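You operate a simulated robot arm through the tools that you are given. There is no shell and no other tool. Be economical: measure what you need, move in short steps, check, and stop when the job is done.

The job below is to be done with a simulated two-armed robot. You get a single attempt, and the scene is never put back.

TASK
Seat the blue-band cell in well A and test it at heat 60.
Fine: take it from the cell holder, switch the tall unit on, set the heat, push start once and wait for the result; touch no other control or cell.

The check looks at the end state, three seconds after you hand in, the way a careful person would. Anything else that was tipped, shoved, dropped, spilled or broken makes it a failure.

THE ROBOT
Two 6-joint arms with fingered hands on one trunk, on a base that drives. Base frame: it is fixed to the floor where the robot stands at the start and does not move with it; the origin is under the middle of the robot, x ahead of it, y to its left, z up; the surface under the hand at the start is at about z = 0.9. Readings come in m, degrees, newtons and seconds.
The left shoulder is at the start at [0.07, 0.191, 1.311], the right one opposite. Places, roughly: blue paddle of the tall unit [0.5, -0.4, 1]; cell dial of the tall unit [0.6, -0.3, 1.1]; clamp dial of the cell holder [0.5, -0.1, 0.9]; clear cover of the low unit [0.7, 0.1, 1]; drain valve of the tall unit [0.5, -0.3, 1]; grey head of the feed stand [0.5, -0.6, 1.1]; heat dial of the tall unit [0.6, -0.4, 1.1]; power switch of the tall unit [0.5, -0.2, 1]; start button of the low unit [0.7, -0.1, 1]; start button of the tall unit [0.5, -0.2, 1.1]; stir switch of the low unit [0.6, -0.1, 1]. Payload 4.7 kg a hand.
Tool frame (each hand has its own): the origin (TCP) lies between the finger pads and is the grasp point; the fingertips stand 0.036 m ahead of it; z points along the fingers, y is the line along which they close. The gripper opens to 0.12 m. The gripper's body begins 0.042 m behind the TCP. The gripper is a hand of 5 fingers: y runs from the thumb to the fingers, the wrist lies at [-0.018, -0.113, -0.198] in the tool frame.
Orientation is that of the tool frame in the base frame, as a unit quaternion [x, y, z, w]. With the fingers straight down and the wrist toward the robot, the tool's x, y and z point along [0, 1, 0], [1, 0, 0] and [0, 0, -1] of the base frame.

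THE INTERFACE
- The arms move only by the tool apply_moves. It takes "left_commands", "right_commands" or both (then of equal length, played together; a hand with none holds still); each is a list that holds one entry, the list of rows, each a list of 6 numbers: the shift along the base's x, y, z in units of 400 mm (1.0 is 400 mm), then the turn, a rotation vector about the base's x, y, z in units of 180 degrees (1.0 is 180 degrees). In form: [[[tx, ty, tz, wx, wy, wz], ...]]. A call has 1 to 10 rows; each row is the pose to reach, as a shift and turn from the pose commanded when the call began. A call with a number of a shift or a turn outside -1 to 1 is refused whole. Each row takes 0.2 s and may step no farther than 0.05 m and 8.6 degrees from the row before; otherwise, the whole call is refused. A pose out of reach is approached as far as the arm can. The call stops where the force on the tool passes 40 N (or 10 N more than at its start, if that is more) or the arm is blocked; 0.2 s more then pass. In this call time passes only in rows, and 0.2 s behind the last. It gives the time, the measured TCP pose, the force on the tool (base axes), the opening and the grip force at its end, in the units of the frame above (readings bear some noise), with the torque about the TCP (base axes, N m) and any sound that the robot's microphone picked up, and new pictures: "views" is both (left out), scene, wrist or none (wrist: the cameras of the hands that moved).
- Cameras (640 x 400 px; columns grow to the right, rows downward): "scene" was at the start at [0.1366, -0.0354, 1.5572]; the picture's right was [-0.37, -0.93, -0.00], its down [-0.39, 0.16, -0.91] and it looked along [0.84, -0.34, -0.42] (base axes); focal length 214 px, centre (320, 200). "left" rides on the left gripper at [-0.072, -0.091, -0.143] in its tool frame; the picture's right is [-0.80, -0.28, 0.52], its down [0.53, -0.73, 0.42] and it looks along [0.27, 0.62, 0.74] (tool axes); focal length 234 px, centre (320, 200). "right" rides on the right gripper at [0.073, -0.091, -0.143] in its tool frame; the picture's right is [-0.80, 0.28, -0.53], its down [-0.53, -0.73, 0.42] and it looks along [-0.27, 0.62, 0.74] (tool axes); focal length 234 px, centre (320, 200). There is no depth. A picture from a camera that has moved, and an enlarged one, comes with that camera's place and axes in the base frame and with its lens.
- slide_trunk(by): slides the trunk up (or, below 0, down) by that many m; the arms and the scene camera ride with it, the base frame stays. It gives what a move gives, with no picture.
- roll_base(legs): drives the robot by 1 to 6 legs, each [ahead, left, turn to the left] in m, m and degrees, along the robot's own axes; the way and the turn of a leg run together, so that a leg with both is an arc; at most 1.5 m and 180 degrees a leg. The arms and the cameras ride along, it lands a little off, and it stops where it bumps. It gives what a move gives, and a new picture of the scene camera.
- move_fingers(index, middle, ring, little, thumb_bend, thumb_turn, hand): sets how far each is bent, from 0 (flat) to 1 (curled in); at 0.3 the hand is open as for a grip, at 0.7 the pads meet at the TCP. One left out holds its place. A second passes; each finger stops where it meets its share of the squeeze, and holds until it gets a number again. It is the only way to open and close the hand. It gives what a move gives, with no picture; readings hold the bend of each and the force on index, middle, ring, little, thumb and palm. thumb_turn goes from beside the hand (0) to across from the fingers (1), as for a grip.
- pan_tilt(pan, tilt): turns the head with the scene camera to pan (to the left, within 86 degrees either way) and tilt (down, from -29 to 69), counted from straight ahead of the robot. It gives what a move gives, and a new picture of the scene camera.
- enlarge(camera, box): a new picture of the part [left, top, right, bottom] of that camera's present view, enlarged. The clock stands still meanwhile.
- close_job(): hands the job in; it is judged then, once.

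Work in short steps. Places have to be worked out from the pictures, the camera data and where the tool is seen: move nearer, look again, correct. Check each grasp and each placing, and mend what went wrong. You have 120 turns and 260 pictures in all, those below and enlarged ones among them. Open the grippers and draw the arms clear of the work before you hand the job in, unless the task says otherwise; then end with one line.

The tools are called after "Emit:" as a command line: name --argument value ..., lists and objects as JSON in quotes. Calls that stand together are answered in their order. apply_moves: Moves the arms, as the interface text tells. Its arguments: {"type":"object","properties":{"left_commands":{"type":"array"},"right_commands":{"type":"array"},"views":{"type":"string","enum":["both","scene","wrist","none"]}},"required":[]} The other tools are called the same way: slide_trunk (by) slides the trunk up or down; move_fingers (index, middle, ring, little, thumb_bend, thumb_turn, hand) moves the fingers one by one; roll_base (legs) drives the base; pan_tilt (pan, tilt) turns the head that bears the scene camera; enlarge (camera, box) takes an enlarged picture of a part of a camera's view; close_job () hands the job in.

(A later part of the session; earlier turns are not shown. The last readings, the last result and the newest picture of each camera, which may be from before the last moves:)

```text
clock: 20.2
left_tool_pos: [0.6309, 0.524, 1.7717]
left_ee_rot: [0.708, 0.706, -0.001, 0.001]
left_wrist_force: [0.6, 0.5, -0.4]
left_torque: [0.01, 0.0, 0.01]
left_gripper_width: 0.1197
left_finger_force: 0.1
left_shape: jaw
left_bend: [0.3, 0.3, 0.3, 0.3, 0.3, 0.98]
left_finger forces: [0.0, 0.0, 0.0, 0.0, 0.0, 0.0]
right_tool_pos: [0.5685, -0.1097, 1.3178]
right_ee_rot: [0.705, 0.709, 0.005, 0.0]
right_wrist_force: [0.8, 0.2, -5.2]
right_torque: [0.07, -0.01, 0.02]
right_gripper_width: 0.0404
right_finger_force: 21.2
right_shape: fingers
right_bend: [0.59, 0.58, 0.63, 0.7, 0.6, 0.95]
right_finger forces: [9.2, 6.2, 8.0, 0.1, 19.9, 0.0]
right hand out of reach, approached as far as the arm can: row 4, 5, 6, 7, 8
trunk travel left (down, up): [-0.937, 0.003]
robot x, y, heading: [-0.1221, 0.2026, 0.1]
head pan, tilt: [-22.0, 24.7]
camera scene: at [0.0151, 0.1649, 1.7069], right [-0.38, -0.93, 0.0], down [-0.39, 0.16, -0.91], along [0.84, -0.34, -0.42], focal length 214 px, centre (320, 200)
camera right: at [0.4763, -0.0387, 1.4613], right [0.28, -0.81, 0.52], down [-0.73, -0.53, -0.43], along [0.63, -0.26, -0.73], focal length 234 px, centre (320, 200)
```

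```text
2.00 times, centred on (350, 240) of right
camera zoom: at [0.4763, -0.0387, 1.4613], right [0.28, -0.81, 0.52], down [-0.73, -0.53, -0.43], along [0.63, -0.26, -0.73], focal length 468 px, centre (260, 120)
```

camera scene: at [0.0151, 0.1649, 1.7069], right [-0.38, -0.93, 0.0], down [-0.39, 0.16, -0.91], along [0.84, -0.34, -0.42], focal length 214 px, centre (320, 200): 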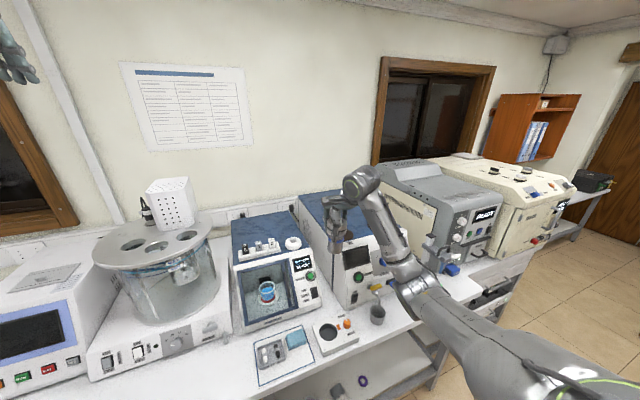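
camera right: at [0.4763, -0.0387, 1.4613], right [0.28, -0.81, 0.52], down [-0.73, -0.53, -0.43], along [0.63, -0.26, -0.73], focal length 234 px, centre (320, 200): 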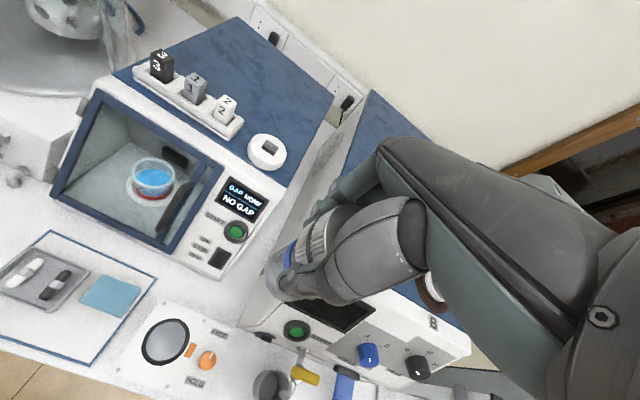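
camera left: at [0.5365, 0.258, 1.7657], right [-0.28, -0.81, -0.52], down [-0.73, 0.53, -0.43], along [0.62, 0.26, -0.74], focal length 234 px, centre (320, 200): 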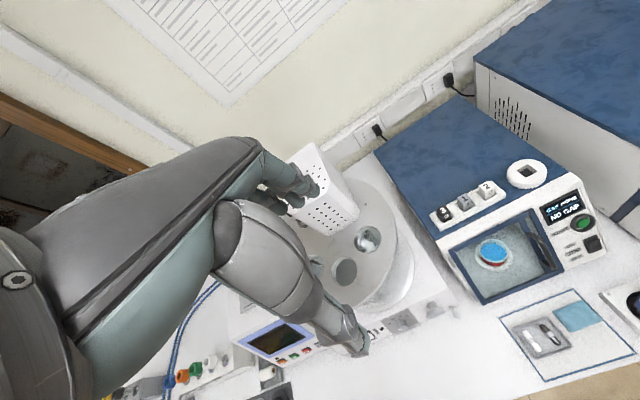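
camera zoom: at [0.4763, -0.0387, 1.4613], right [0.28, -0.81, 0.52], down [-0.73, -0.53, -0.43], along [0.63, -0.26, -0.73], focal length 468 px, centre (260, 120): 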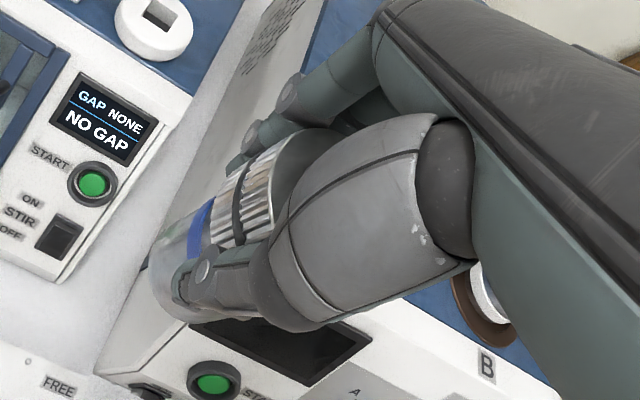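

The cell's bottom is about 0.10 m below the TCP and clears the unit's top (1.19). I move above well A while rising a bit.

Emit:
apply_moves --right_commands '[[[0.05, -0.058, 0.05, 0, 0, 0], [0.125, -0.116, 0.068, 0, 0, 0], [0.21, -0.175, 0.068, 0, 0, 0], [0.299, -0.233, 0.068, 0, 0, 0]]]'

Emit:
enlarge --camera "right" --box '[200, 140, 460, 340]'

Emit:
enlarge --camera "scene" --box '[290, 170, 430, 290]'

```text
clock: 21.2
left_tool_pos: [0.6321, 0.5238, 1.7709]
left_ee_rot: [0.708, 0.706, 0.0, 0.001]
left_wrist_force: [-0.1, -0.6, -0.4]
left_torque: [-0.02, -0.01, 0.01]
left_gripper_width: 0.1198
left_finger_force: 0.1
left_shape: jaw
left_bend: [0.3, 0.3, 0.3, 0.3, 0.3, 0.98]
left_finger forces: [0.1, 0.0, 0.0, 0.0, 0.1, 0.0]
right_tool_pos: [0.685, -0.2039, 1.3507]
right_ee_rot: [0.707, 0.707, -0.003, 0.0]
right_wrist_force: [1.6, -0.7, -6.6]
right_torque: [0.05, 0.0, 0.01]
right_gripper_width: 0.0399
right_finger_force: 21.3
right_shape: fingers
right_bend: [0.59, 0.58, 0.63, 0.7, 0.6, 0.95]
right_finger forces: [9.0, 6.1, 8.2, 0.0, 19.6, 0.0]
trunk travel left (down, up): [-0.937, 0.003]
robot x, y, heading: [-0.1246, 0.1984, -0.1]
head pan, tilt: [-22.0, 24.7]
camera scene: at [0.0162, 0.1639, 1.7069], right [-0.38, -0.93, 0.0], down [-0.39, 0.16, -0.91], along [0.84, -0.34, -0.42], focal length 214 px, centre (320, 200)
camera right: at [0.5934, -0.1314, 1.4925], right [0.28, -0.8, 0.53], down [-0.73, -0.53, -0.42], along [0.62, -0.27, -0.74], focal length 234 px, centre (320, 200)
```

scene: 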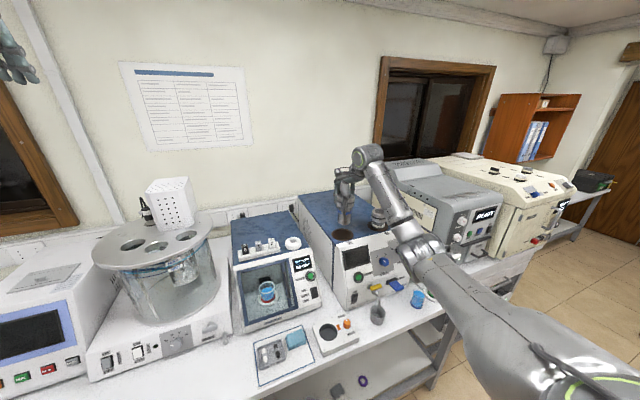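
right: 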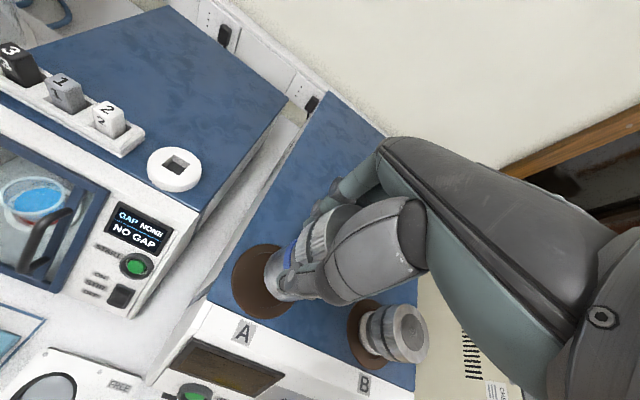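

```text
2.00 times, centred on (330, 240) of right
camera zoom: at [0.5934, -0.1314, 1.4925], right [0.28, -0.8, 0.53], down [-0.73, -0.53, -0.42], along [0.62, -0.27, -0.74], focal length 468 px, centre (300, 120)
```

zoom: 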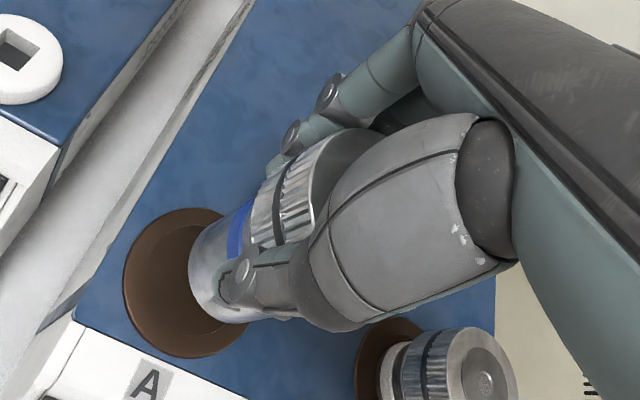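

```text
3.33 times, centred on (360, 230) of scene
camera zoom: at [0.0162, 0.1639, 1.7069], right [-0.38, -0.93, 0.0], down [-0.39, 0.16, -0.91], along [0.84, -0.34, -0.42], focal length 715 px, centre (187, 100)
```

zoom: 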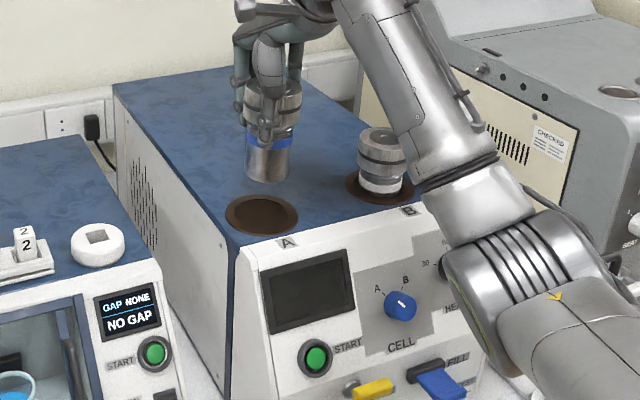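

Well A is at about (0.687, -0.213) and the cell's axis at about (0.683, -0.213). I correct x by +4 mm, lower to just above the rim and look again.

Emit:
apply_moves --right_commands '[[[0.01, 0.0, -0.05, 0, 0, 0], [0.01, 0.0, -0.11, 0, 0, 0]]]' --views "none"

Emit:
enlarge --camera "right" --box '[200, 160, 400, 320]'

Emit:
enlarge --camera "scene" --box '[310, 180, 390, 250]'

```text
clock: 21.8
left_tool_pos: [0.631, 0.5227, 1.7717]
left_ee_rot: [0.708, 0.706, -0.001, 0.001]
left_wrist_force: [0.0, 0.7, -0.6]
left_torque: [0.0, 0.01, 0.01]
left_gripper_width: 0.1196
left_finger_force: 0.0
left_shape: jaw
left_bend: [0.3, 0.3, 0.3, 0.3, 0.3, 0.98]
left_finger forces: [0.0, 0.0, 0.1, 0.0, 0.1, 0.0]
right_tool_pos: [0.6884, -0.2056, 1.305]
right_ee_rot: [0.707, 0.707, -0.002, 0.001]
right_wrist_force: [-0.6, -0.7, -5.1]
right_torque: [0.06, -0.01, -0.02]
right_gripper_width: 0.0399
right_finger_force: 21.5
right_shape: fingers
right_bend: [0.59, 0.58, 0.63, 0.7, 0.6, 0.95]
right_finger forces: [9.1, 6.1, 8.2, 0.1, 19.5, 0.1]
trunk travel left (down, up): [-0.937, 0.003]
robot x, y, heading: [-0.1281, 0.2021, -0.1]
head pan, tilt: [-22.0, 24.7]
```

```text
2.50 times, centred on (300, 240) of right
camera zoom: at [0.5967, -0.1339, 1.4478], right [0.28, -0.8, 0.53], down [-0.73, -0.53, -0.42], along [0.62, -0.27, -0.74], focal length 585 px, centre (370, 100)
```

zoom: 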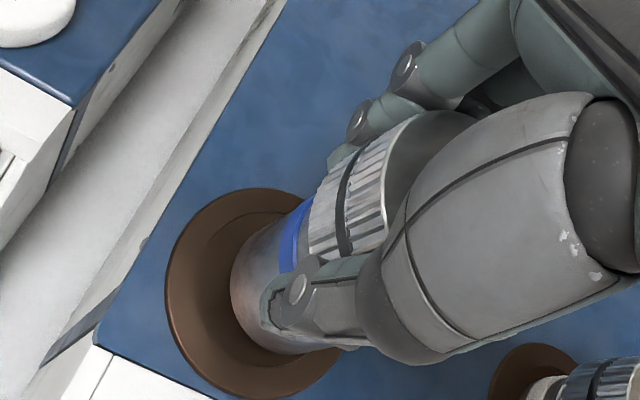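

```text
5.71 times, centred on (350, 215) of scene
camera zoom: at [0.0162, 0.1632, 1.7069], right [-0.38, -0.93, 0.0], down [-0.39, 0.16, -0.91], along [0.84, -0.34, -0.42], focal length 1226 px, centre (149, 114)
```

zoom: 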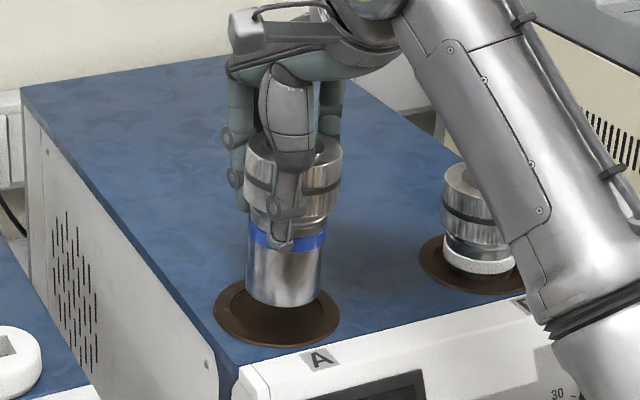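

The cell looks about 5 mm too far to the right (-y) of the ring centre. I shift +5 mm in y, lower 12 mm and recheck.

Emit:
apply_moves --right_commands '[[[0.003, 0.0125, 0, 0, 0, 0], [0.003, 0.0125, -0.03, 0, 0, 0]]]' --views "none"

Emit:
enlarge --camera "right" --box '[200, 160, 400, 320]'

Emit:
enlarge --camera "scene" --box '[310, 180, 390, 250]'

```text
clock: 22.4
left_tool_pos: [0.6323, 0.524, 1.771]
left_ee_rot: [0.708, 0.706, -0.001, 0.001]
left_wrist_force: [0.3, -0.5, 0.1]
left_torque: [-0.01, 0.02, 0.01]
left_gripper_width: 0.12
left_finger_force: 0.0
left_shape: jaw
left_bend: [0.3, 0.3, 0.3, 0.3, 0.3, 0.98]
left_finger forces: [0.0, 0.0, 0.0, 0.0, 0.0, 0.0]
right_tool_pos: [0.6897, -0.2015, 1.2923]
right_ee_rot: [0.707, 0.707, -0.002, 0.0]
right_wrist_force: [0.2, 0.0, -5.3]
right_torque: [0.08, 0.01, 0.02]
right_gripper_width: 0.0399
right_finger_force: 21.2
right_shape: fingers
right_bend: [0.59, 0.58, 0.63, 0.7, 0.6, 0.95]
right_finger forces: [9.2, 6.0, 8.2, 0.0, 19.4, 0.0]
trunk travel left (down, up): [-0.937, 0.003]
robot x, y, heading: [-0.1227, 0.1994, -0.3]
head pan, tilt: [-22.0, 24.7]
```

```text
2.50 times, centred on (300, 240) of right
camera zoom: at [0.5994, -0.1297, 1.4353], right [0.28, -0.8, 0.53], down [-0.73, -0.53, -0.42], along [0.62, -0.27, -0.74], focal length 585 px, centre (370, 100)
```

zoom: 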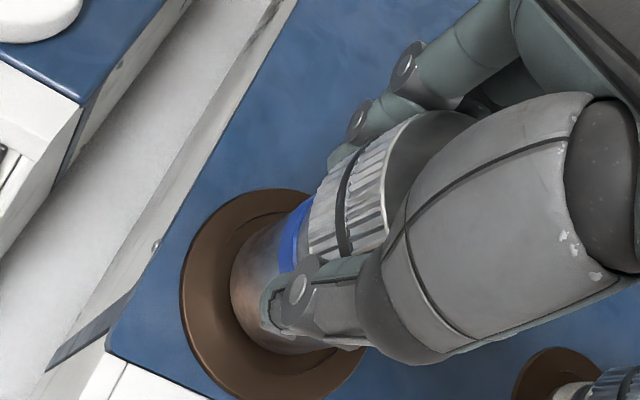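

```text
5.71 times, centred on (350, 215) of scene
camera zoom: at [0.0158, 0.1637, 1.707], right [-0.38, -0.93, 0.0], down [-0.39, 0.16, -0.91], along [0.84, -0.34, -0.42], focal length 1226 px, centre (149, 114)
```

zoom: 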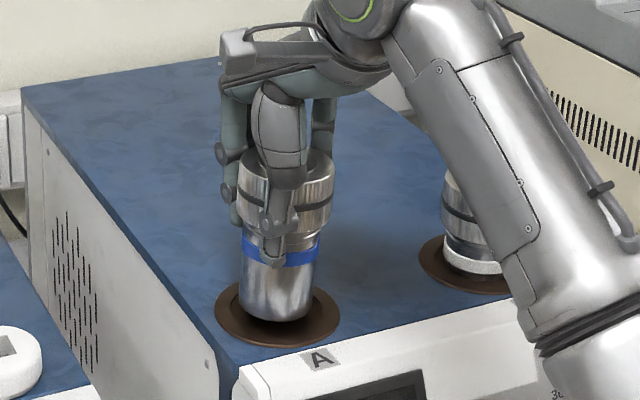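

The cell is now centred on the ring in both views. I lower slowly while watching the force.

Emit:
apply_moves --right_commands '[[[0, 0, -0.0125, 0, 0, 0], [0, 0, -0.025, 0, 0, 0], [0, 0, -0.0375, 0, 0, 0], [0, 0, -0.05, 0, 0, 0]]]' --views "none"

Emit:
enlarge --camera "scene" --box '[310, 180, 390, 250]'

```text
clock: 23.4
left_tool_pos: [0.6309, 0.5247, 1.7722]
left_ee_rot: [0.708, 0.706, -0.001, 0.0]
left_wrist_force: [0.0, -0.3, -0.5]
left_torque: [0.02, -0.04, 0.0]
left_gripper_width: 0.1197
left_finger_force: 0.0
left_shape: jaw
left_bend: [0.3, 0.3, 0.3, 0.3, 0.3, 0.98]
left_finger forces: [0.0, 0.0, 0.0, 0.0, 0.0, 0.0]
right_tool_pos: [0.6908, -0.2017, 1.2726]
right_ee_rot: [0.707, 0.707, -0.002, 0.001]
right_wrist_force: [1.1, -2.3, -3.6]
right_torque: [-0.09, -0.07, 0.0]
right_gripper_width: 0.04
right_finger_force: 21.9
right_shape: fingers
right_bend: [0.59, 0.58, 0.63, 0.7, 0.6, 0.95]
right_finger forces: [9.0, 6.2, 8.3, 0.0, 19.2, 0.0]
trunk travel left (down, up): [-0.937, 0.003]
robot x, y, heading: [-0.1173, 0.2033, -0.4]
head pan, tilt: [-22.0, 24.7]
```

```text
5.71 times, centred on (350, 215) of scene
camera zoom: at [0.0149, 0.1636, 1.7071], right [-0.38, -0.93, 0.0], down [-0.39, 0.16, -0.91], along [0.84, -0.34, -0.42], focal length 1226 px, centre (149, 114)
```

zoom: 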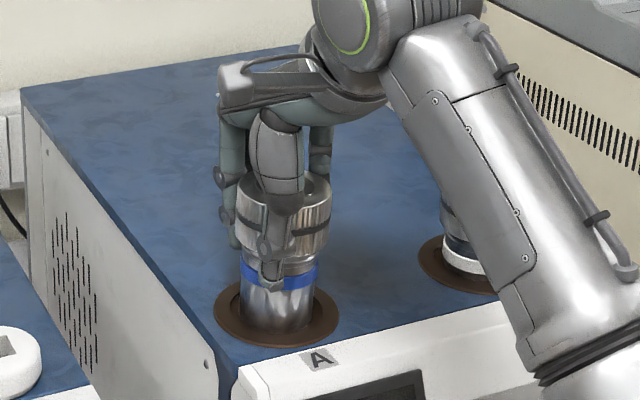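

It is entering the well with only light side force. I continue down with a 1 mm correction in -y.

Emit:
apply_moves --right_commands '[[[0, -0.003, -0.0125, 0, 0, 0], [0, -0.003, -0.025, 0, 0, 0], [0, -0.003, -0.0375, 0, 0, 0], [0, -0.003, -0.05, 0, 0, 0]]]' --views "none"

Emit:
enlarge --camera "scene" --box '[310, 180, 390, 250]'

```text
clock: 24.4
left_tool_pos: [0.6301, 0.5247, 1.7715]
left_ee_rot: [0.707, 0.707, 0.0, 0.0]
left_wrist_force: [0.0, 0.5, 0.1]
left_torque: [0.04, -0.01, -0.01]
left_gripper_width: 0.1198
left_finger_force: 0.2
left_shape: jaw
left_bend: [0.3, 0.3, 0.3, 0.3, 0.3, 0.98]
left_finger forces: [0.0, 0.0, 0.0, 0.0, 0.0, 0.0]
right_tool_pos: [0.6927, -0.2034, 1.2534]
right_ee_rot: [0.707, 0.707, -0.002, 0.001]
right_wrist_force: [0.2, -0.2, -5.1]
right_torque: [0.09, -0.02, -0.02]
right_gripper_width: 0.0397
right_finger_force: 21.1
right_shape: fingers
right_bend: [0.59, 0.58, 0.63, 0.7, 0.6, 0.95]
right_finger forces: [9.1, 6.0, 8.2, 0.0, 19.3, 0.0]
trunk travel left (down, up): [-0.937, 0.003]
robot x, y, heading: [-0.1213, 0.2011, -0.1]
head pan, tilt: [-22.0, 24.7]
```

```text
5.71 times, centred on (350, 215) of scene
camera zoom: at [0.0149, 0.1641, 1.7071], right [-0.38, -0.93, 0.0], down [-0.39, 0.16, -0.91], along [0.84, -0.34, -0.42], focal length 1226 px, centre (149, 114)
```

zoom: 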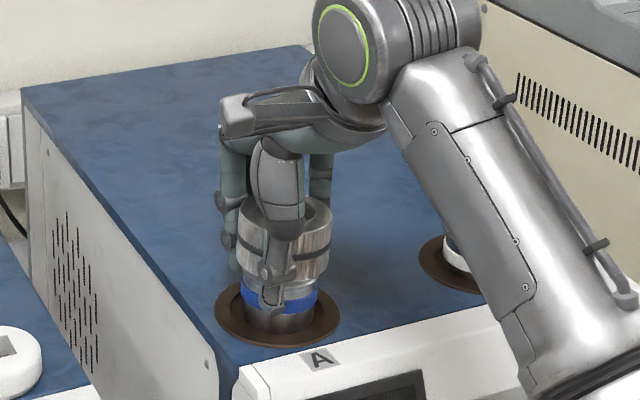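

The band is nearly at the ring and it is running free. Continue down in fine steps until it bottoms.

Emit:
apply_moves --right_commands '[[[0, 0, -0.0125, 0, 0, 0], [0, 0, -0.025, 0, 0, 0], [0, 0, -0.0375, 0, 0, 0]]]' --views "none"

Emit:
enlarge --camera "scene" --box '[310, 180, 390, 250]'

Emit:
enlarge --camera "right" --box '[220, 160, 420, 320]'

```text
clock: 25.2
left_tool_pos: [0.6259, 0.5272, 1.7728]
left_ee_rot: [0.708, 0.706, 0.0, 0.003]
left_wrist_force: [-0.4, 0.2, -0.4]
left_torque: [0.0, 0.04, -0.04]
left_gripper_width: 0.1199
left_finger_force: 0.1
left_shape: jaw
left_bend: [0.3, 0.3, 0.3, 0.3, 0.3, 0.98]
left_finger forces: [0.1, 0.0, 0.1, 0.1, 0.0, 0.0]
right_tool_pos: [0.6892, -0.2015, 1.2431]
right_ee_rot: [0.706, 0.708, 0.001, 0.004]
right_wrist_force: [2.4, 0.8, 9.8]
right_torque: [-0.4, -0.44, 0.02]
right_gripper_width: 0.0399
right_finger_force: 23.1
right_shape: fingers
right_bend: [0.59, 0.58, 0.63, 0.7, 0.6, 0.95]
right_finger forces: [8.6, 7.7, 8.8, 0.0, 22.0, 0.1]
trunk travel left (down, up): [-0.937, 0.003]
robot x, y, heading: [-0.1255, 0.2017, -0.1]
head pan, tilt: [-22.0, 24.7]
```

```text
5.71 times, centred on (350, 215) of scene
camera zoom: at [0.0117, 0.1664, 1.7077], right [-0.38, -0.93, 0.0], down [-0.39, 0.16, -0.91], along [0.84, -0.34, -0.42], focal length 1226 px, centre (149, 114)
```

zoom: 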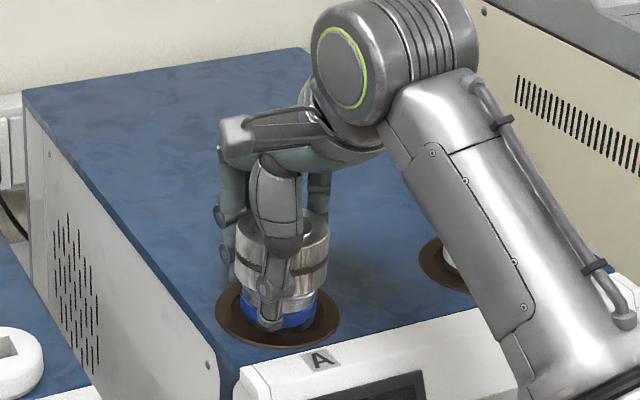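

```text
2.50 times, centred on (320, 240) of right
camera zoom: at [0.5965, -0.1284, 1.3844], right [0.28, -0.8, 0.53], down [-0.73, -0.54, -0.43], along [0.63, -0.27, -0.73], focal length 585 px, centre (320, 100)
```

zoom: 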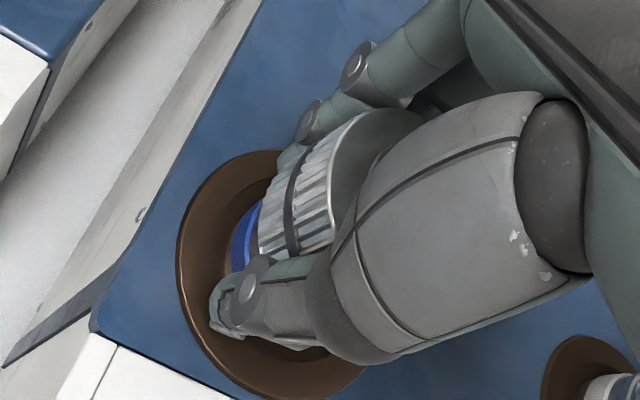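

The cell bottomed with +10 N at TCP z=1.243, as expected from cell B's height. I release it.

Emit:
move_fingers --hand "right" --index 0.3 --middle 0.3 --ring 0.3 --little 0.3 --thumb_bend 0.3

Emit:
enlarge --camera "scene" --box '[310, 180, 390, 250]'

Emit:
enlarge --camera "right" --box '[220, 160, 420, 320]'

```text
clock: 26.2
left_tool_pos: [0.6304, 0.5238, 1.7715]
left_ee_rot: [0.708, 0.706, 0.0, 0.0]
left_wrist_force: [1.2, 0.3, 0.5]
left_torque: [0.0, 0.0, -0.02]
left_gripper_width: 0.12
left_finger_force: 0.0
left_shape: jaw
left_bend: [0.3, 0.3, 0.3, 0.3, 0.3, 0.98]
left_finger forces: [0.0, 0.0, 0.1, 0.0, 0.0, 0.1]
right_tool_pos: [0.6904, -0.2036, 1.2373]
right_ee_rot: [0.707, 0.707, -0.002, 0.0]
right_wrist_force: [0.2, -0.6, 0.3]
right_torque: [-0.01, 0.03, 0.01]
right_gripper_width: 0.1218
right_finger_force: 0.0
right_shape: fingers
right_bend: [0.3, 0.3, 0.3, 0.3, 0.3, 0.97]
right_finger forces: [0.0, 0.1, 0.0, 0.0, 0.0, 0.1]
trunk travel left (down, up): [-0.937, 0.003]
robot x, y, heading: [-0.1237, 0.1993, -0.4]
head pan, tilt: [-22.0, 24.7]
```

```text
5.71 times, centred on (350, 215) of scene
camera zoom: at [0.0146, 0.1641, 1.7071], right [-0.38, -0.93, 0.0], down [-0.39, 0.16, -0.91], along [0.84, -0.34, -0.42], focal length 1226 px, centre (149, 114)
```

zoom: 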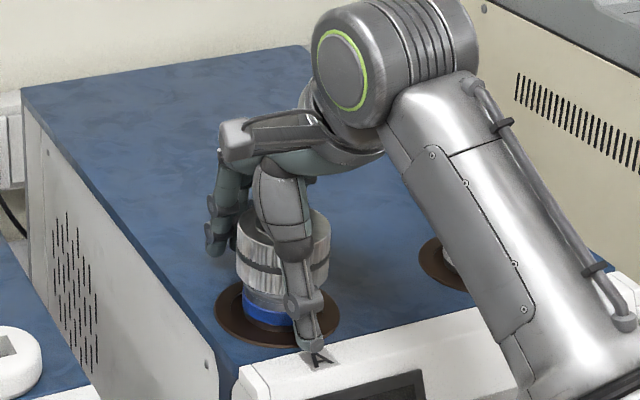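

```text
2.50 times, centred on (320, 240) of right
camera zoom: at [0.5986, -0.1307, 1.3805], right [0.28, -0.8, 0.53], down [-0.73, -0.53, -0.42], along [0.62, -0.27, -0.74], focal length 585 px, centre (320, 100)
```

zoom: 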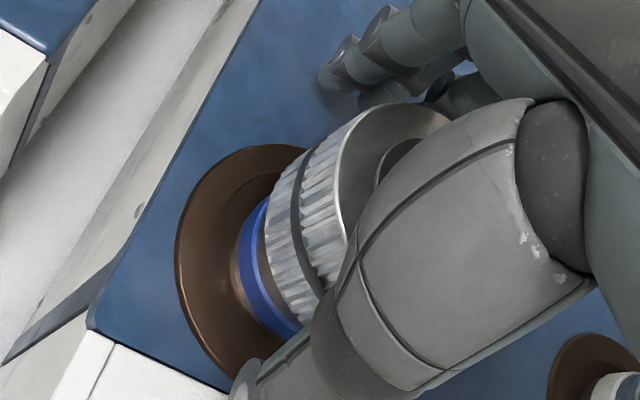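

Released and upright. I raise the hand straight up, then pull it back to compare the cell with the one in B.

Emit:
apply_moves --right_commands '[[[0, 0, 0.1, 0, 0, 0], [0, 0, 0.2, 0, 0, 0], [0, 0, 0.28, 0, 0, 0], [-0.1, -0.03, 0.28, 0, 0, 0], [-0.2, -0.09, 0.28, 0, 0, 0], [-0.3, -0.15, 0.27, 0, 0, 0], [-0.4, -0.21, 0.25, 0, 0, 0], [-0.45, -0.3, 0.22, 0, 0, 0]]]'

Emit:
enlarge --camera "scene" --box '[300, 180, 440, 310]'

Emit:
enlarge --camera "right" --box '[120, 40, 420, 240]'

```text
clock: 28.0
left_tool_pos: [0.6258, 0.5216, 1.7743]
left_ee_rot: [0.708, 0.706, 0.001, 0.001]
left_wrist_force: [0.5, 0.0, -0.1]
left_torque: [0.03, -0.04, 0.03]
left_gripper_width: 0.1198
left_finger_force: 0.0
left_shape: jaw
left_bend: [0.3, 0.3, 0.3, 0.3, 0.3, 0.98]
left_finger forces: [0.1, 0.0, 0.0, 0.0, 0.0, 0.0]
right_tool_pos: [0.5105, -0.3283, 1.3314]
right_ee_rot: [0.706, 0.708, 0.0, 0.002]
right_wrist_force: [-0.2, 0.4, 0.9]
right_torque: [-0.01, -0.02, 0.0]
right_gripper_width: 0.1222
right_finger_force: 0.1
right_shape: fingers
right_bend: [0.3, 0.3, 0.3, 0.3, 0.3, 0.98]
right_finger forces: [0.0, 0.0, 0.1, 0.1, 0.1, 0.1]
trunk travel left (down, up): [-0.937, 0.003]
robot x, y, heading: [-0.1203, 0.2042, -0.1]
head pan, tilt: [-22.0, 24.7]
camera scene: at [0.0106, 0.1615, 1.7074], right [-0.38, -0.93, 0.0], down [-0.39, 0.16, -0.91], along [0.84, -0.34, -0.42], focal length 214 px, centre (320, 200)
camera right: at [0.4175, -0.2559, 1.4731], right [0.28, -0.8, 0.53], down [-0.73, -0.53, -0.42], along [0.62, -0.27, -0.74], focal length 234 px, centre (320, 200)
```

scene: 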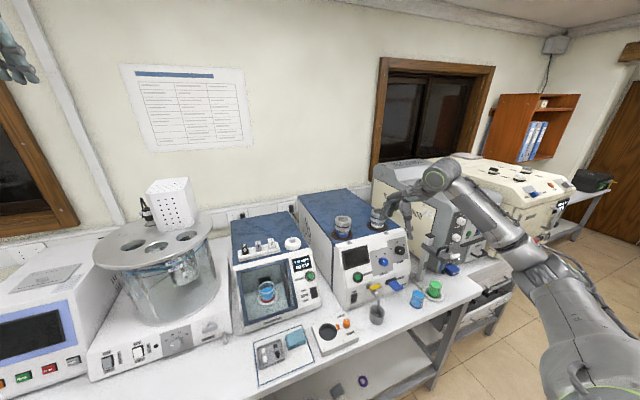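
right: 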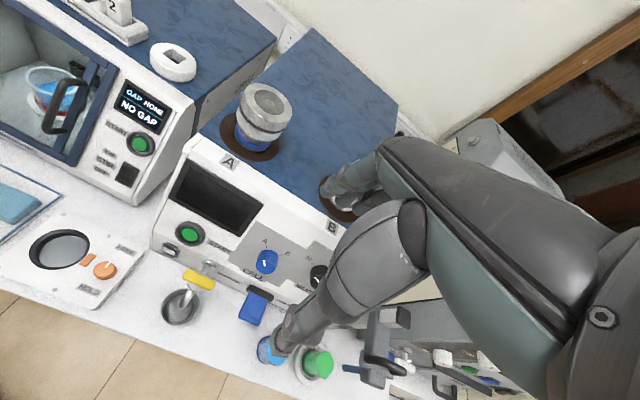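

```text
3.08 times, centred on (370, 245) of scene
camera zoom: at [0.0106, 0.1615, 1.7074], right [-0.38, -0.93, 0.0], down [-0.39, 0.16, -0.91], along [0.84, -0.34, -0.42], focal length 660 px, centre (166, 62)
```

zoom: 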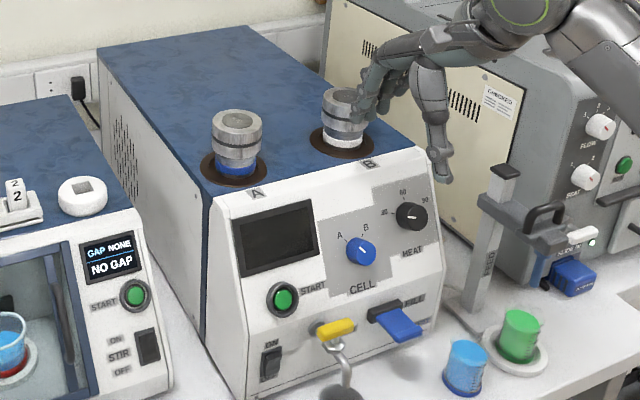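

```text
2.00 times, centred on (270, 140) of right
camera zoom: at [0.4175, -0.2559, 1.4731], right [0.28, -0.8, 0.53], down [-0.73, -0.53, -0.42], along [0.62, -0.27, -0.74], focal length 468 px, centre (420, 320)
```

zoom: 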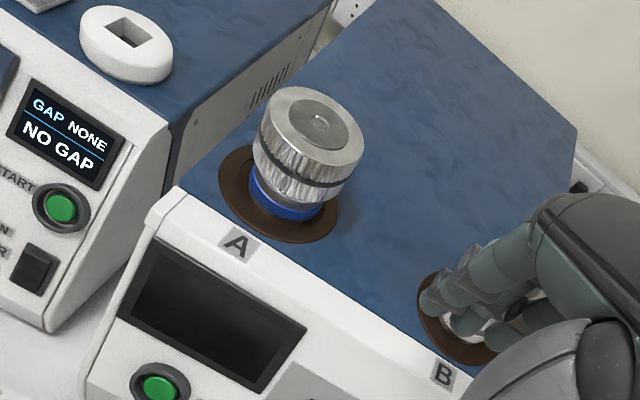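

The cell is seated like the one in B. Now I zoom on the panel controls for their state and fine geometry.

Emit:
enlarge --camera "scene" --box '[345, 230, 415, 310]'

Emit:
enlarge --camera "right" --box '[140, 190, 340, 320]'

```text
5.00 times, centred on (380, 270) of scene
camera zoom: at [0.0106, 0.1615, 1.7074], right [-0.38, -0.93, 0.0], down [-0.39, 0.16, -0.91], along [0.84, -0.34, -0.42], focal length 1072 px, centre (20, -150)
```

zoom: 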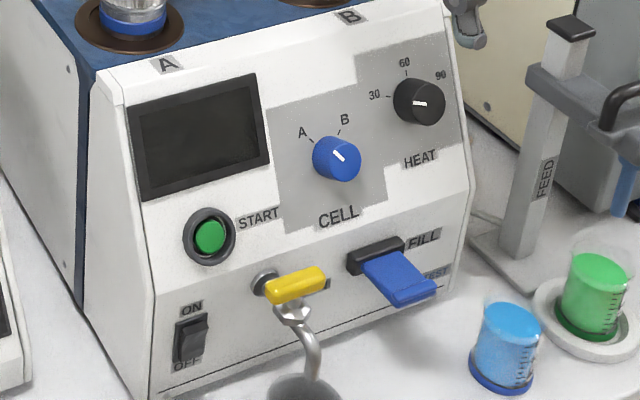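

```text
3.08 times, centred on (240, 255) of right
camera zoom: at [0.4175, -0.2559, 1.4731], right [0.28, -0.8, 0.53], down [-0.73, -0.53, -0.42], along [0.62, -0.27, -0.74], focal length 720 px, centre (566, 31)
```

zoom: 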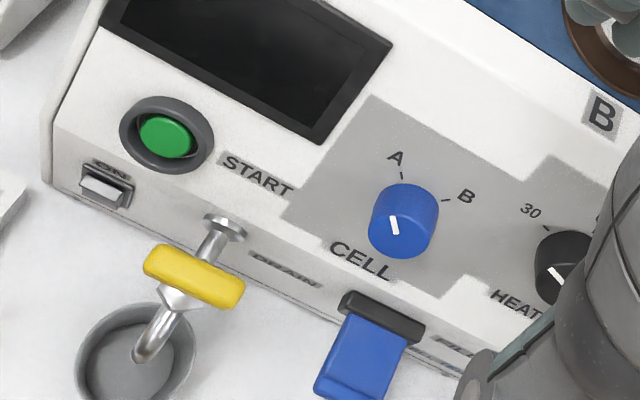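

The cell dial is already at A and the heat is at 30. I shape a pointing hand (index out, the rest curled), then draw back, lower and pitch it forward with a yaw so that the curled fingers stay clear of the drain valve.

Emit:
move_fingers --hand "right" --index 0.0 --middle 1.0 --ring 1.0 --little 1.0 --thumb_bend 0.8

Emit:
apply_moves --right_commands '[[[-0.1, 0, 0, 0, 0, 0], [-0.2, 0, 0, 0, 0, 0], [-0.2, 0.034, -0.072, -0.0082, -0.0305, -0.0197], [-0.2, 0.068, -0.145, -0.0164, -0.061, -0.0395], [-0.2, 0.101, -0.217, -0.0245, -0.0916, -0.0592], [-0.2, 0.135, -0.289, -0.0327, -0.1221, -0.079], [-0.2, 0.169, -0.361, -0.0409, -0.1526, -0.0987], [-0.2, 0.203, -0.434, -0.0491, -0.1832, -0.1184], [-0.2, 0.236, -0.506, -0.0572, -0.2137, -0.1382], [-0.2, 0.27, -0.578, -0.0654, -0.2442, -0.1579]]]'

Emit:
enlarge --camera "scene" --box '[300, 220, 440, 340]'

```text
clock: 29.0
left_tool_pos: [0.6301, 0.5248, 1.7714]
left_ee_rot: [0.708, 0.706, -0.001, 0.001]
left_wrist_force: [0.4, 0.8, 0.1]
left_torque: [0.0, 0.03, 0.01]
left_gripper_width: 0.1198
left_finger_force: 0.0
left_shape: jaw
left_bend: [0.3, 0.3, 0.3, 0.3, 0.3, 0.98]
left_finger forces: [0.1, 0.0, 0.0, 0.0, 0.0, 0.0]
right_tool_pos: [0.5126, -0.326, 1.3306]
right_ee_rot: [0.707, 0.707, -0.001, 0.002]
right_wrist_force: [-0.1, 0.9, 0.1]
right_torque: [-0.01, 0.01, 0.01]
right_gripper_width: 0.0904
right_finger_force: 0.0
right_shape: fingers
right_bend: [0.0, 1.0, 1.0, 1.0, 0.8, 0.98]
right_finger forces: [0.1, 0.0, 0.0, 0.1, 0.0, 0.0]
trunk travel left (down, up): [-0.937, 0.003]
robot x, y, heading: [-0.1242, 0.2035, -0.1]
head pan, tilt: [-22.0, 24.7]
```

```text
clock: 31.2
left_tool_pos: [0.6296, 0.5271, 1.7711]
left_ee_rot: [0.707, 0.707, 0.0, 0.002]
left_wrist_force: [0.2, 0.0, 0.7]
left_torque: [-0.01, -0.01, 0.01]
left_gripper_width: 0.1198
left_finger_force: 0.1
left_shape: jaw
left_bend: [0.3, 0.3, 0.3, 0.3, 0.3, 0.98]
left_finger forces: [0.0, 0.0, 0.1, 0.0, 0.2, 0.1]
right_tool_pos: [0.4278, -0.2105, 1.0972]
right_ee_rot: [0.8, 0.462, 0.189, 0.332]
right_wrist_force: [0.2, 1.0, -0.6]
right_torque: [-0.01, 0.0, 0.05]
right_gripper_width: 0.0903
right_finger_force: 0.0
right_shape: fingers
right_bend: [0.0, 1.0, 1.0, 1.0, 0.8, 0.98]
right_finger forces: [0.0, 0.1, 0.0, 0.0, 0.1, 0.1]
trunk travel left (down, up): [-0.937, 0.003]
robot x, y, heading: [-0.1218, 0.1961, -0.3]
head pan, tilt: [-22.0, 24.7]
camera scene: at [0.0139, 0.1672, 1.7073], right [-0.38, -0.93, 0.0], down [-0.39, 0.16, -0.91], along [0.84, -0.34, -0.42], focal length 214 px, centre (320, 200)
camera right: at [0.3201, -0.0638, 1.1325], right [-0.55, -0.61, 0.57], down [-0.46, -0.35, -0.82], along [0.7, -0.71, -0.08], focal length 234 px, centre (320, 200)
```

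scene: 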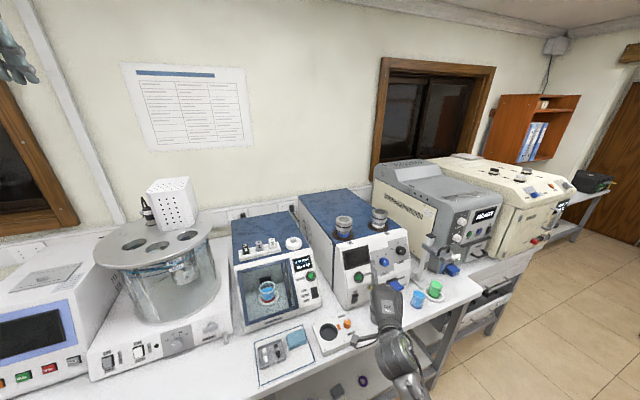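
right: 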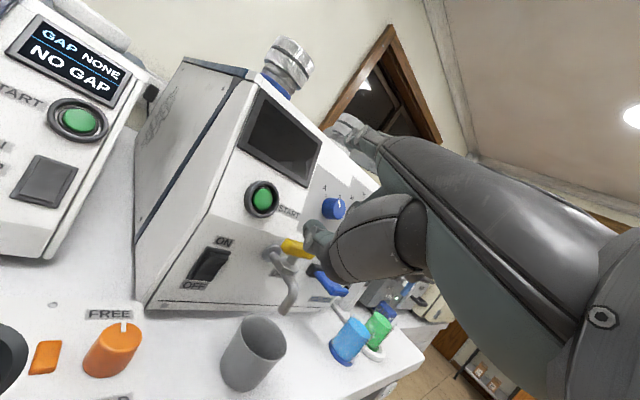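

```text
3.33 times, centred on (370, 280) of scene
camera zoom: at [0.0139, 0.1672, 1.7073], right [-0.38, -0.93, 0.0], down [-0.39, 0.16, -0.91], along [0.84, -0.34, -0.42], focal length 715 px, centre (153, -67)
```

zoom: 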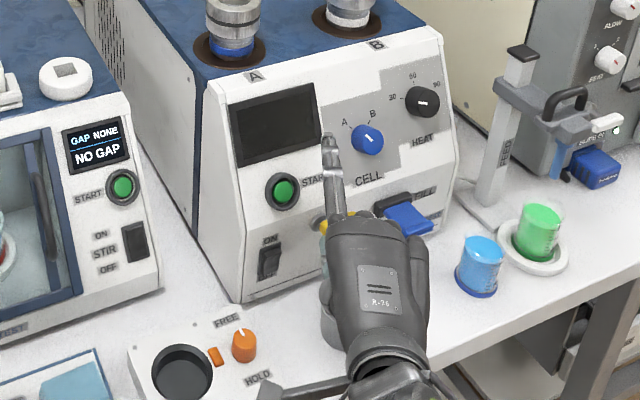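

In this hand the flat index finger points about 40° from the tool axis towards the fingers' side. So the straight-down pose, slightly yawed, is good for poking, and I go to that, standing off in front of the power switch.

Emit:
move_fingers --hand "right" --thumb_bend 1.0

Emit:
apply_moves --right_commands '[[[-0.022, 0.009, -0.024, 0.0176, 0.0378, 0.0088], [-0.043, 0.019, -0.048, 0.0352, 0.0756, 0.0176], [-0.065, 0.028, -0.072, 0.0528, 0.1134, 0.0263], [-0.087, 0.037, -0.095, 0.0705, 0.1512, 0.0351], [-0.108, 0.047, -0.119, 0.0881, 0.189, 0.0439], [-0.13, 0.056, -0.143, 0.1057, 0.2268, 0.0527]]]'

Emit:
enlarge --camera "scene" --box '[310, 230, 430, 340]'

```text
clock: 32.2
left_tool_pos: [0.629, 0.524, 1.7717]
left_ee_rot: [0.708, 0.706, 0.0, 0.002]
left_wrist_force: [0.0, 0.3, 0.5]
left_torque: [0.03, 0.0, -0.01]
left_gripper_width: 0.1197
left_finger_force: 0.1
left_shape: jaw
left_bend: [0.3, 0.3, 0.3, 0.3, 0.3, 0.98]
left_finger forces: [0.1, 0.0, 0.0, 0.0, 0.1, 0.1]
right_tool_pos: [0.4273, -0.2123, 1.0966]
right_ee_rot: [0.801, 0.461, 0.189, 0.332]
right_wrist_force: [-0.7, -0.3, -0.8]
right_torque: [0.02, 0.0, 0.01]
right_gripper_width: 0.0575
right_finger_force: 0.0
right_shape: fingers
right_bend: [0.0, 1.0, 1.0, 1.0, 1.0, 0.98]
right_finger forces: [0.1, 0.1, 0.0, 0.1, 0.0, 0.1]
trunk travel left (down, up): [-0.937, 0.003]
robot x, y, heading: [-0.1217, 0.2018, -0.1]
head pan, tilt: [-22.0, 24.7]
```

```text
clock: 33.6
left_tool_pos: [0.6304, 0.5245, 1.7722]
left_ee_rot: [0.707, 0.707, -0.001, 0.0]
left_wrist_force: [0.8, 0.3, 0.7]
left_torque: [0.0, 0.01, 0.01]
left_gripper_width: 0.12
left_finger_force: 0.1
left_shape: jaw
left_bend: [0.3, 0.3, 0.3, 0.3, 0.3, 0.98]
left_finger forces: [0.0, 0.0, 0.1, 0.0, 0.1, 0.0]
right_tool_pos: [0.3788, -0.1928, 1.0377]
right_ee_rot: [0.819, 0.574, -0.003, 0.0]
right_wrist_force: [-0.6, 0.5, -0.5]
right_torque: [-0.02, -0.01, 0.02]
right_gripper_width: 0.0572
right_finger_force: 0.1
right_shape: fingers
right_bend: [0.0, 1.0, 1.0, 1.0, 1.0, 0.98]
right_finger forces: [0.1, 0.1, 0.0, 0.0, 0.1, 0.0]
trunk travel left (down, up): [-0.937, 0.003]
robot x, y, heading: [-0.124, 0.2007, -0.3]
head pan, tilt: [-22.0, 24.7]
camera scene: at [0.0145, 0.1642, 1.7071], right [-0.38, -0.93, 0.0], down [-0.39, 0.16, -0.91], along [0.84, -0.34, -0.42], focal length 214 px, centre (320, 200)
camera right: at [0.3169, -0.093, 1.1802], right [-0.01, -0.85, 0.53], down [-0.87, -0.25, -0.42], along [0.49, -0.46, -0.74], focal length 234 px, centre (320, 200)
```

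scene: 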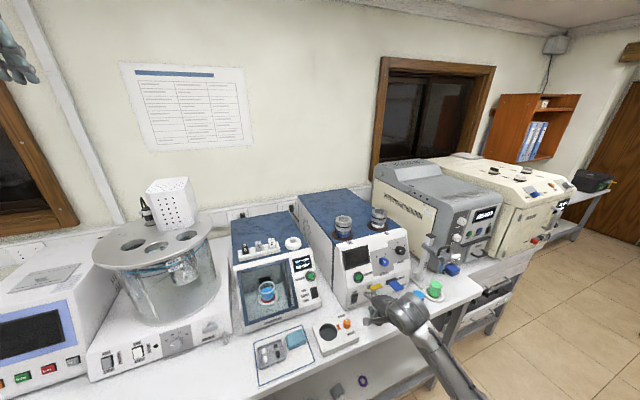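
right: 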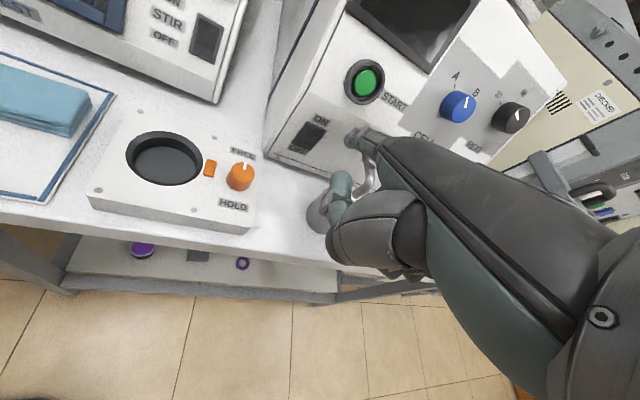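

```text
3.64 times, centred on (370, 285) of scene
camera zoom: at [0.0145, 0.1642, 1.7071], right [-0.38, -0.93, 0.0], down [-0.39, 0.16, -0.91], along [0.84, -0.34, -0.42], focal length 780 px, centre (138, -109)
```

zoom: 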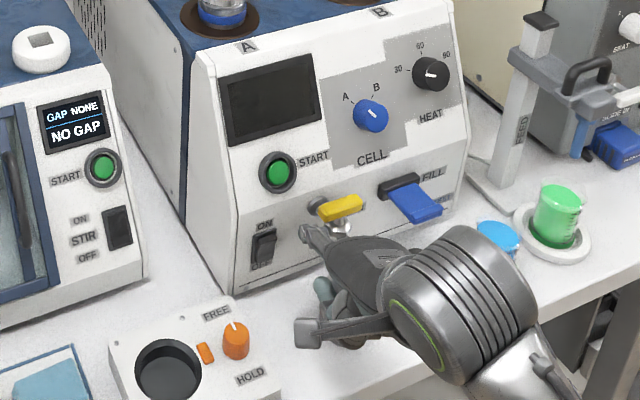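

The index tip is at about (0.490, -0.213, 1.047), as modelled. The rocker's upper half is at about (0.543, -0.202, 0.987), so I lower and align, staying 2 cm off the rocker.

Emit:
apply_moves --right_commands '[[[0, 0.014, -0.075, 0, 0, 0], [0, 0.028, -0.15, 0, 0, 0], [0.06, 0.028, -0.15, 0, 0, 0]]]' --views "none"

Emit:
enlarge --camera "scene" --box '[330, 260, 410, 330]'

Emit:
enlarge --camera "right" --box '[240, 60, 440, 200]'

```text
clock: 34.4
left_tool_pos: [0.6316, 0.5237, 1.7707]
left_ee_rot: [0.708, 0.706, 0.0, 0.0]
left_wrist_force: [0.1, 0.6, -0.2]
left_torque: [-0.02, 0.05, 0.0]
left_gripper_width: 0.12
left_finger_force: 0.1
left_shape: jaw
left_bend: [0.3, 0.3, 0.3, 0.3, 0.3, 0.98]
left_finger forces: [0.0, 0.0, 0.0, 0.0, 0.0, 0.1]
right_tool_pos: [0.4048, -0.1813, 0.9771]
right_ee_rot: [0.819, 0.574, -0.001, 0.001]
right_wrist_force: [-1.2, 0.9, -0.6]
right_torque: [-0.01, 0.01, 0.01]
right_gripper_width: 0.0572
right_finger_force: 0.0
right_shape: fingers
right_bend: [0.0, 1.0, 1.0, 1.0, 1.0, 0.98]
right_finger forces: [0.1, 0.0, 0.0, 0.0, 0.0, 0.0]
trunk travel left (down, up): [-0.937, 0.003]
robot x, y, heading: [-0.1193, 0.2023, -0.2]
head pan, tilt: [-22.0, 24.7]
```

```text
5.71 times, centred on (370, 295) of scene
camera zoom: at [0.0157, 0.1645, 1.707], right [-0.38, -0.93, 0.0], down [-0.39, 0.16, -0.91], along [0.84, -0.34, -0.42], focal length 1226 px, centre (34, -343)
```

zoom: 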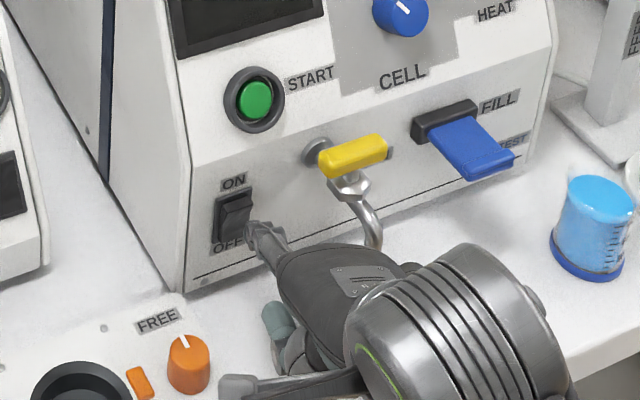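

```text
2.86 times, centred on (340, 130) of right
camera zoom: at [0.3433, -0.081, 1.1204], right [-0.01, -0.85, 0.53], down [-0.87, -0.25, -0.42], along [0.49, -0.46, -0.74], focal length 669 px, centre (263, 400)
```

zoom: 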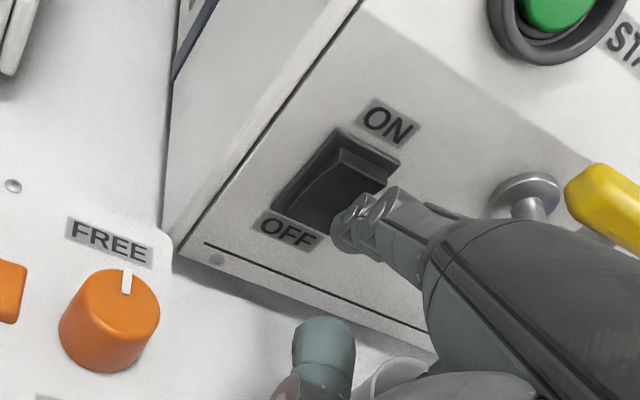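

The top of the rocker sticks out (OFF), and going forward the fingertip will land on its upper half. I advance in small steps while watching the force.

Emit:
apply_moves --right_commands '[[[0.0125, -0.004, 0.008, 0, 0, 0], [0.025, -0.005, 0.008, 0, 0, 0], [0.0375, -0.005, 0.008, 0, 0, 0], [0.05, -0.005, 0.008, 0, 0, 0]]]' --views "none"

Emit:
enlarge --camera "right" --box '[240, 60, 440, 200]'

```text
clock: 35.4
left_tool_pos: [0.6254, 0.5243, 1.7726]
left_ee_rot: [0.709, 0.705, 0.001, 0.002]
left_wrist_force: [0.5, 0.2, 0.0]
left_torque: [0.01, -0.01, 0.0]
left_gripper_width: 0.1198
left_finger_force: 0.1
left_shape: jaw
left_bend: [0.3, 0.3, 0.3, 0.3, 0.3, 0.98]
left_finger forces: [0.0, 0.0, 0.0, 0.0, 0.0, 0.0]
right_tool_pos: [0.4188, -0.1835, 0.9823]
right_ee_rot: [0.82, 0.573, -0.001, 0.001]
right_wrist_force: [-12.7, 1.1, 1.1]
right_torque: [0.0, -0.07, -0.27]
right_gripper_width: 0.0507
right_finger_force: 5.9
right_shape: fingers
right_bend: [0.04, 1.0, 1.0, 1.0, 1.0, 0.98]
right_finger forces: [12.2, 0.0, 0.1, 0.1, 0.1, 0.0]
trunk travel left (down, up): [-0.937, 0.003]
robot x, y, heading: [-0.1248, 0.2027, -0.2]
head pan, tilt: [-22.0, 24.7]
```

```text
2.86 times, centred on (340, 130) of right
camera zoom: at [0.3578, -0.0834, 1.1244], right [-0.01, -0.85, 0.53], down [-0.87, -0.25, -0.42], along [0.49, -0.47, -0.74], focal length 669 px, centre (263, 400)
```

zoom: 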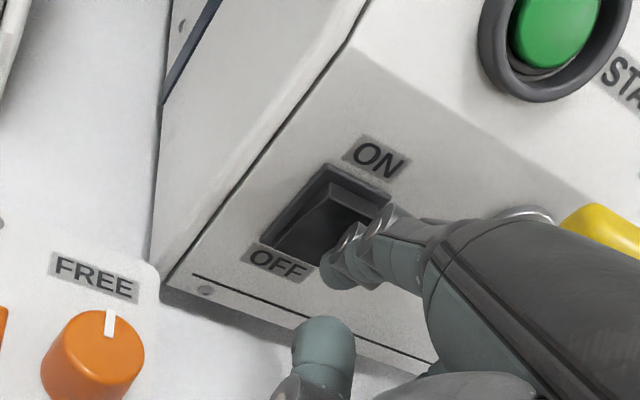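

It contacts low on the rocker. I back off, go up 18 mm and 6 mm to the left, then look.

Emit:
apply_moves --right_commands '[[[-0.05, 0, 0, 0, 0, 0], [-0.05, 0.016, 0.045, 0, 0, 0], [-0.02, 0.016, 0.045, 0, 0, 0]]]' --views "none"

Emit:
enlarge --camera "right" --box '[240, 60, 440, 200]'

Emit:
enlarge --camera "scene" --box '[330, 260, 410, 330]'

```text
clock: 36.2
left_tool_pos: [0.6309, 0.5238, 1.772]
left_ee_rot: [0.708, 0.707, -0.001, 0.0]
left_wrist_force: [-0.3, -0.6, -0.6]
left_torque: [-0.03, 0.0, 0.0]
left_gripper_width: 0.1197
left_finger_force: 0.0
left_shape: jaw
left_bend: [0.3, 0.3, 0.3, 0.3, 0.3, 0.98]
left_finger forces: [0.1, 0.0, 0.0, 0.0, 0.0, 0.1]
right_tool_pos: [0.4143, -0.1766, 1.001]
right_ee_rot: [0.819, 0.574, -0.001, 0.001]
right_wrist_force: [-0.7, 0.1, 1.1]
right_torque: [0.0, -0.08, 0.04]
right_gripper_width: 0.0576
right_finger_force: 0.5
right_shape: fingers
right_bend: [0.0, 1.0, 1.0, 1.0, 1.0, 0.98]
right_finger forces: [0.9, 0.0, 0.0, 0.1, 0.0, 0.0]
trunk travel left (down, up): [-0.937, 0.003]
robot x, y, heading: [-0.1227, 0.1985, -0.3]
head pan, tilt: [-22.0, 24.7]
```

```text
2.86 times, centred on (340, 130) of right
camera zoom: at [0.3527, -0.0775, 1.1426], right [-0.01, -0.85, 0.53], down [-0.87, -0.25, -0.42], along [0.49, -0.46, -0.74], focal length 669 px, centre (263, 400)
```

zoom: 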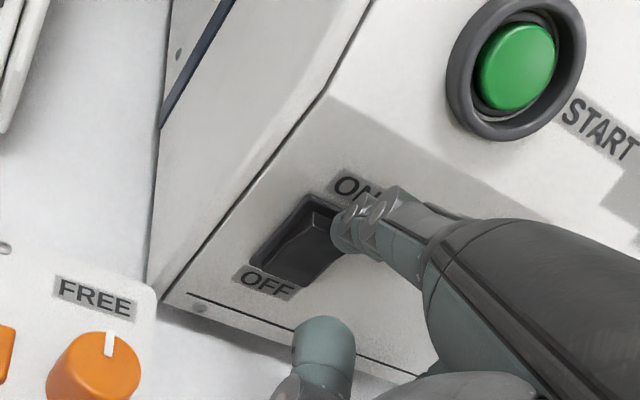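

```text
5.71 times, centred on (370, 295) of scene
camera zoom: at [0.0152, 0.1644, 1.707], right [-0.38, -0.93, 0.0], down [-0.39, 0.16, -0.91], along [0.84, -0.34, -0.42], focal length 1226 px, centre (34, -343)
```

zoom: 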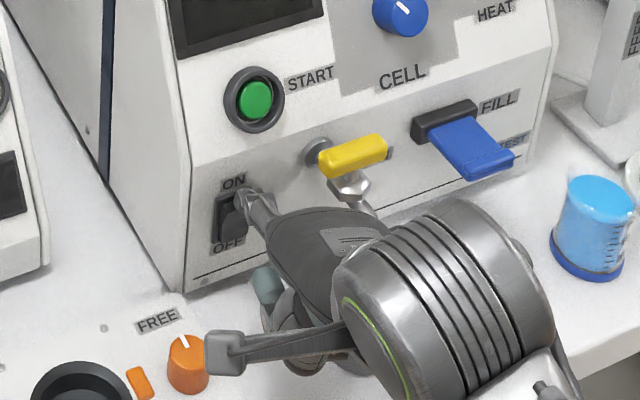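

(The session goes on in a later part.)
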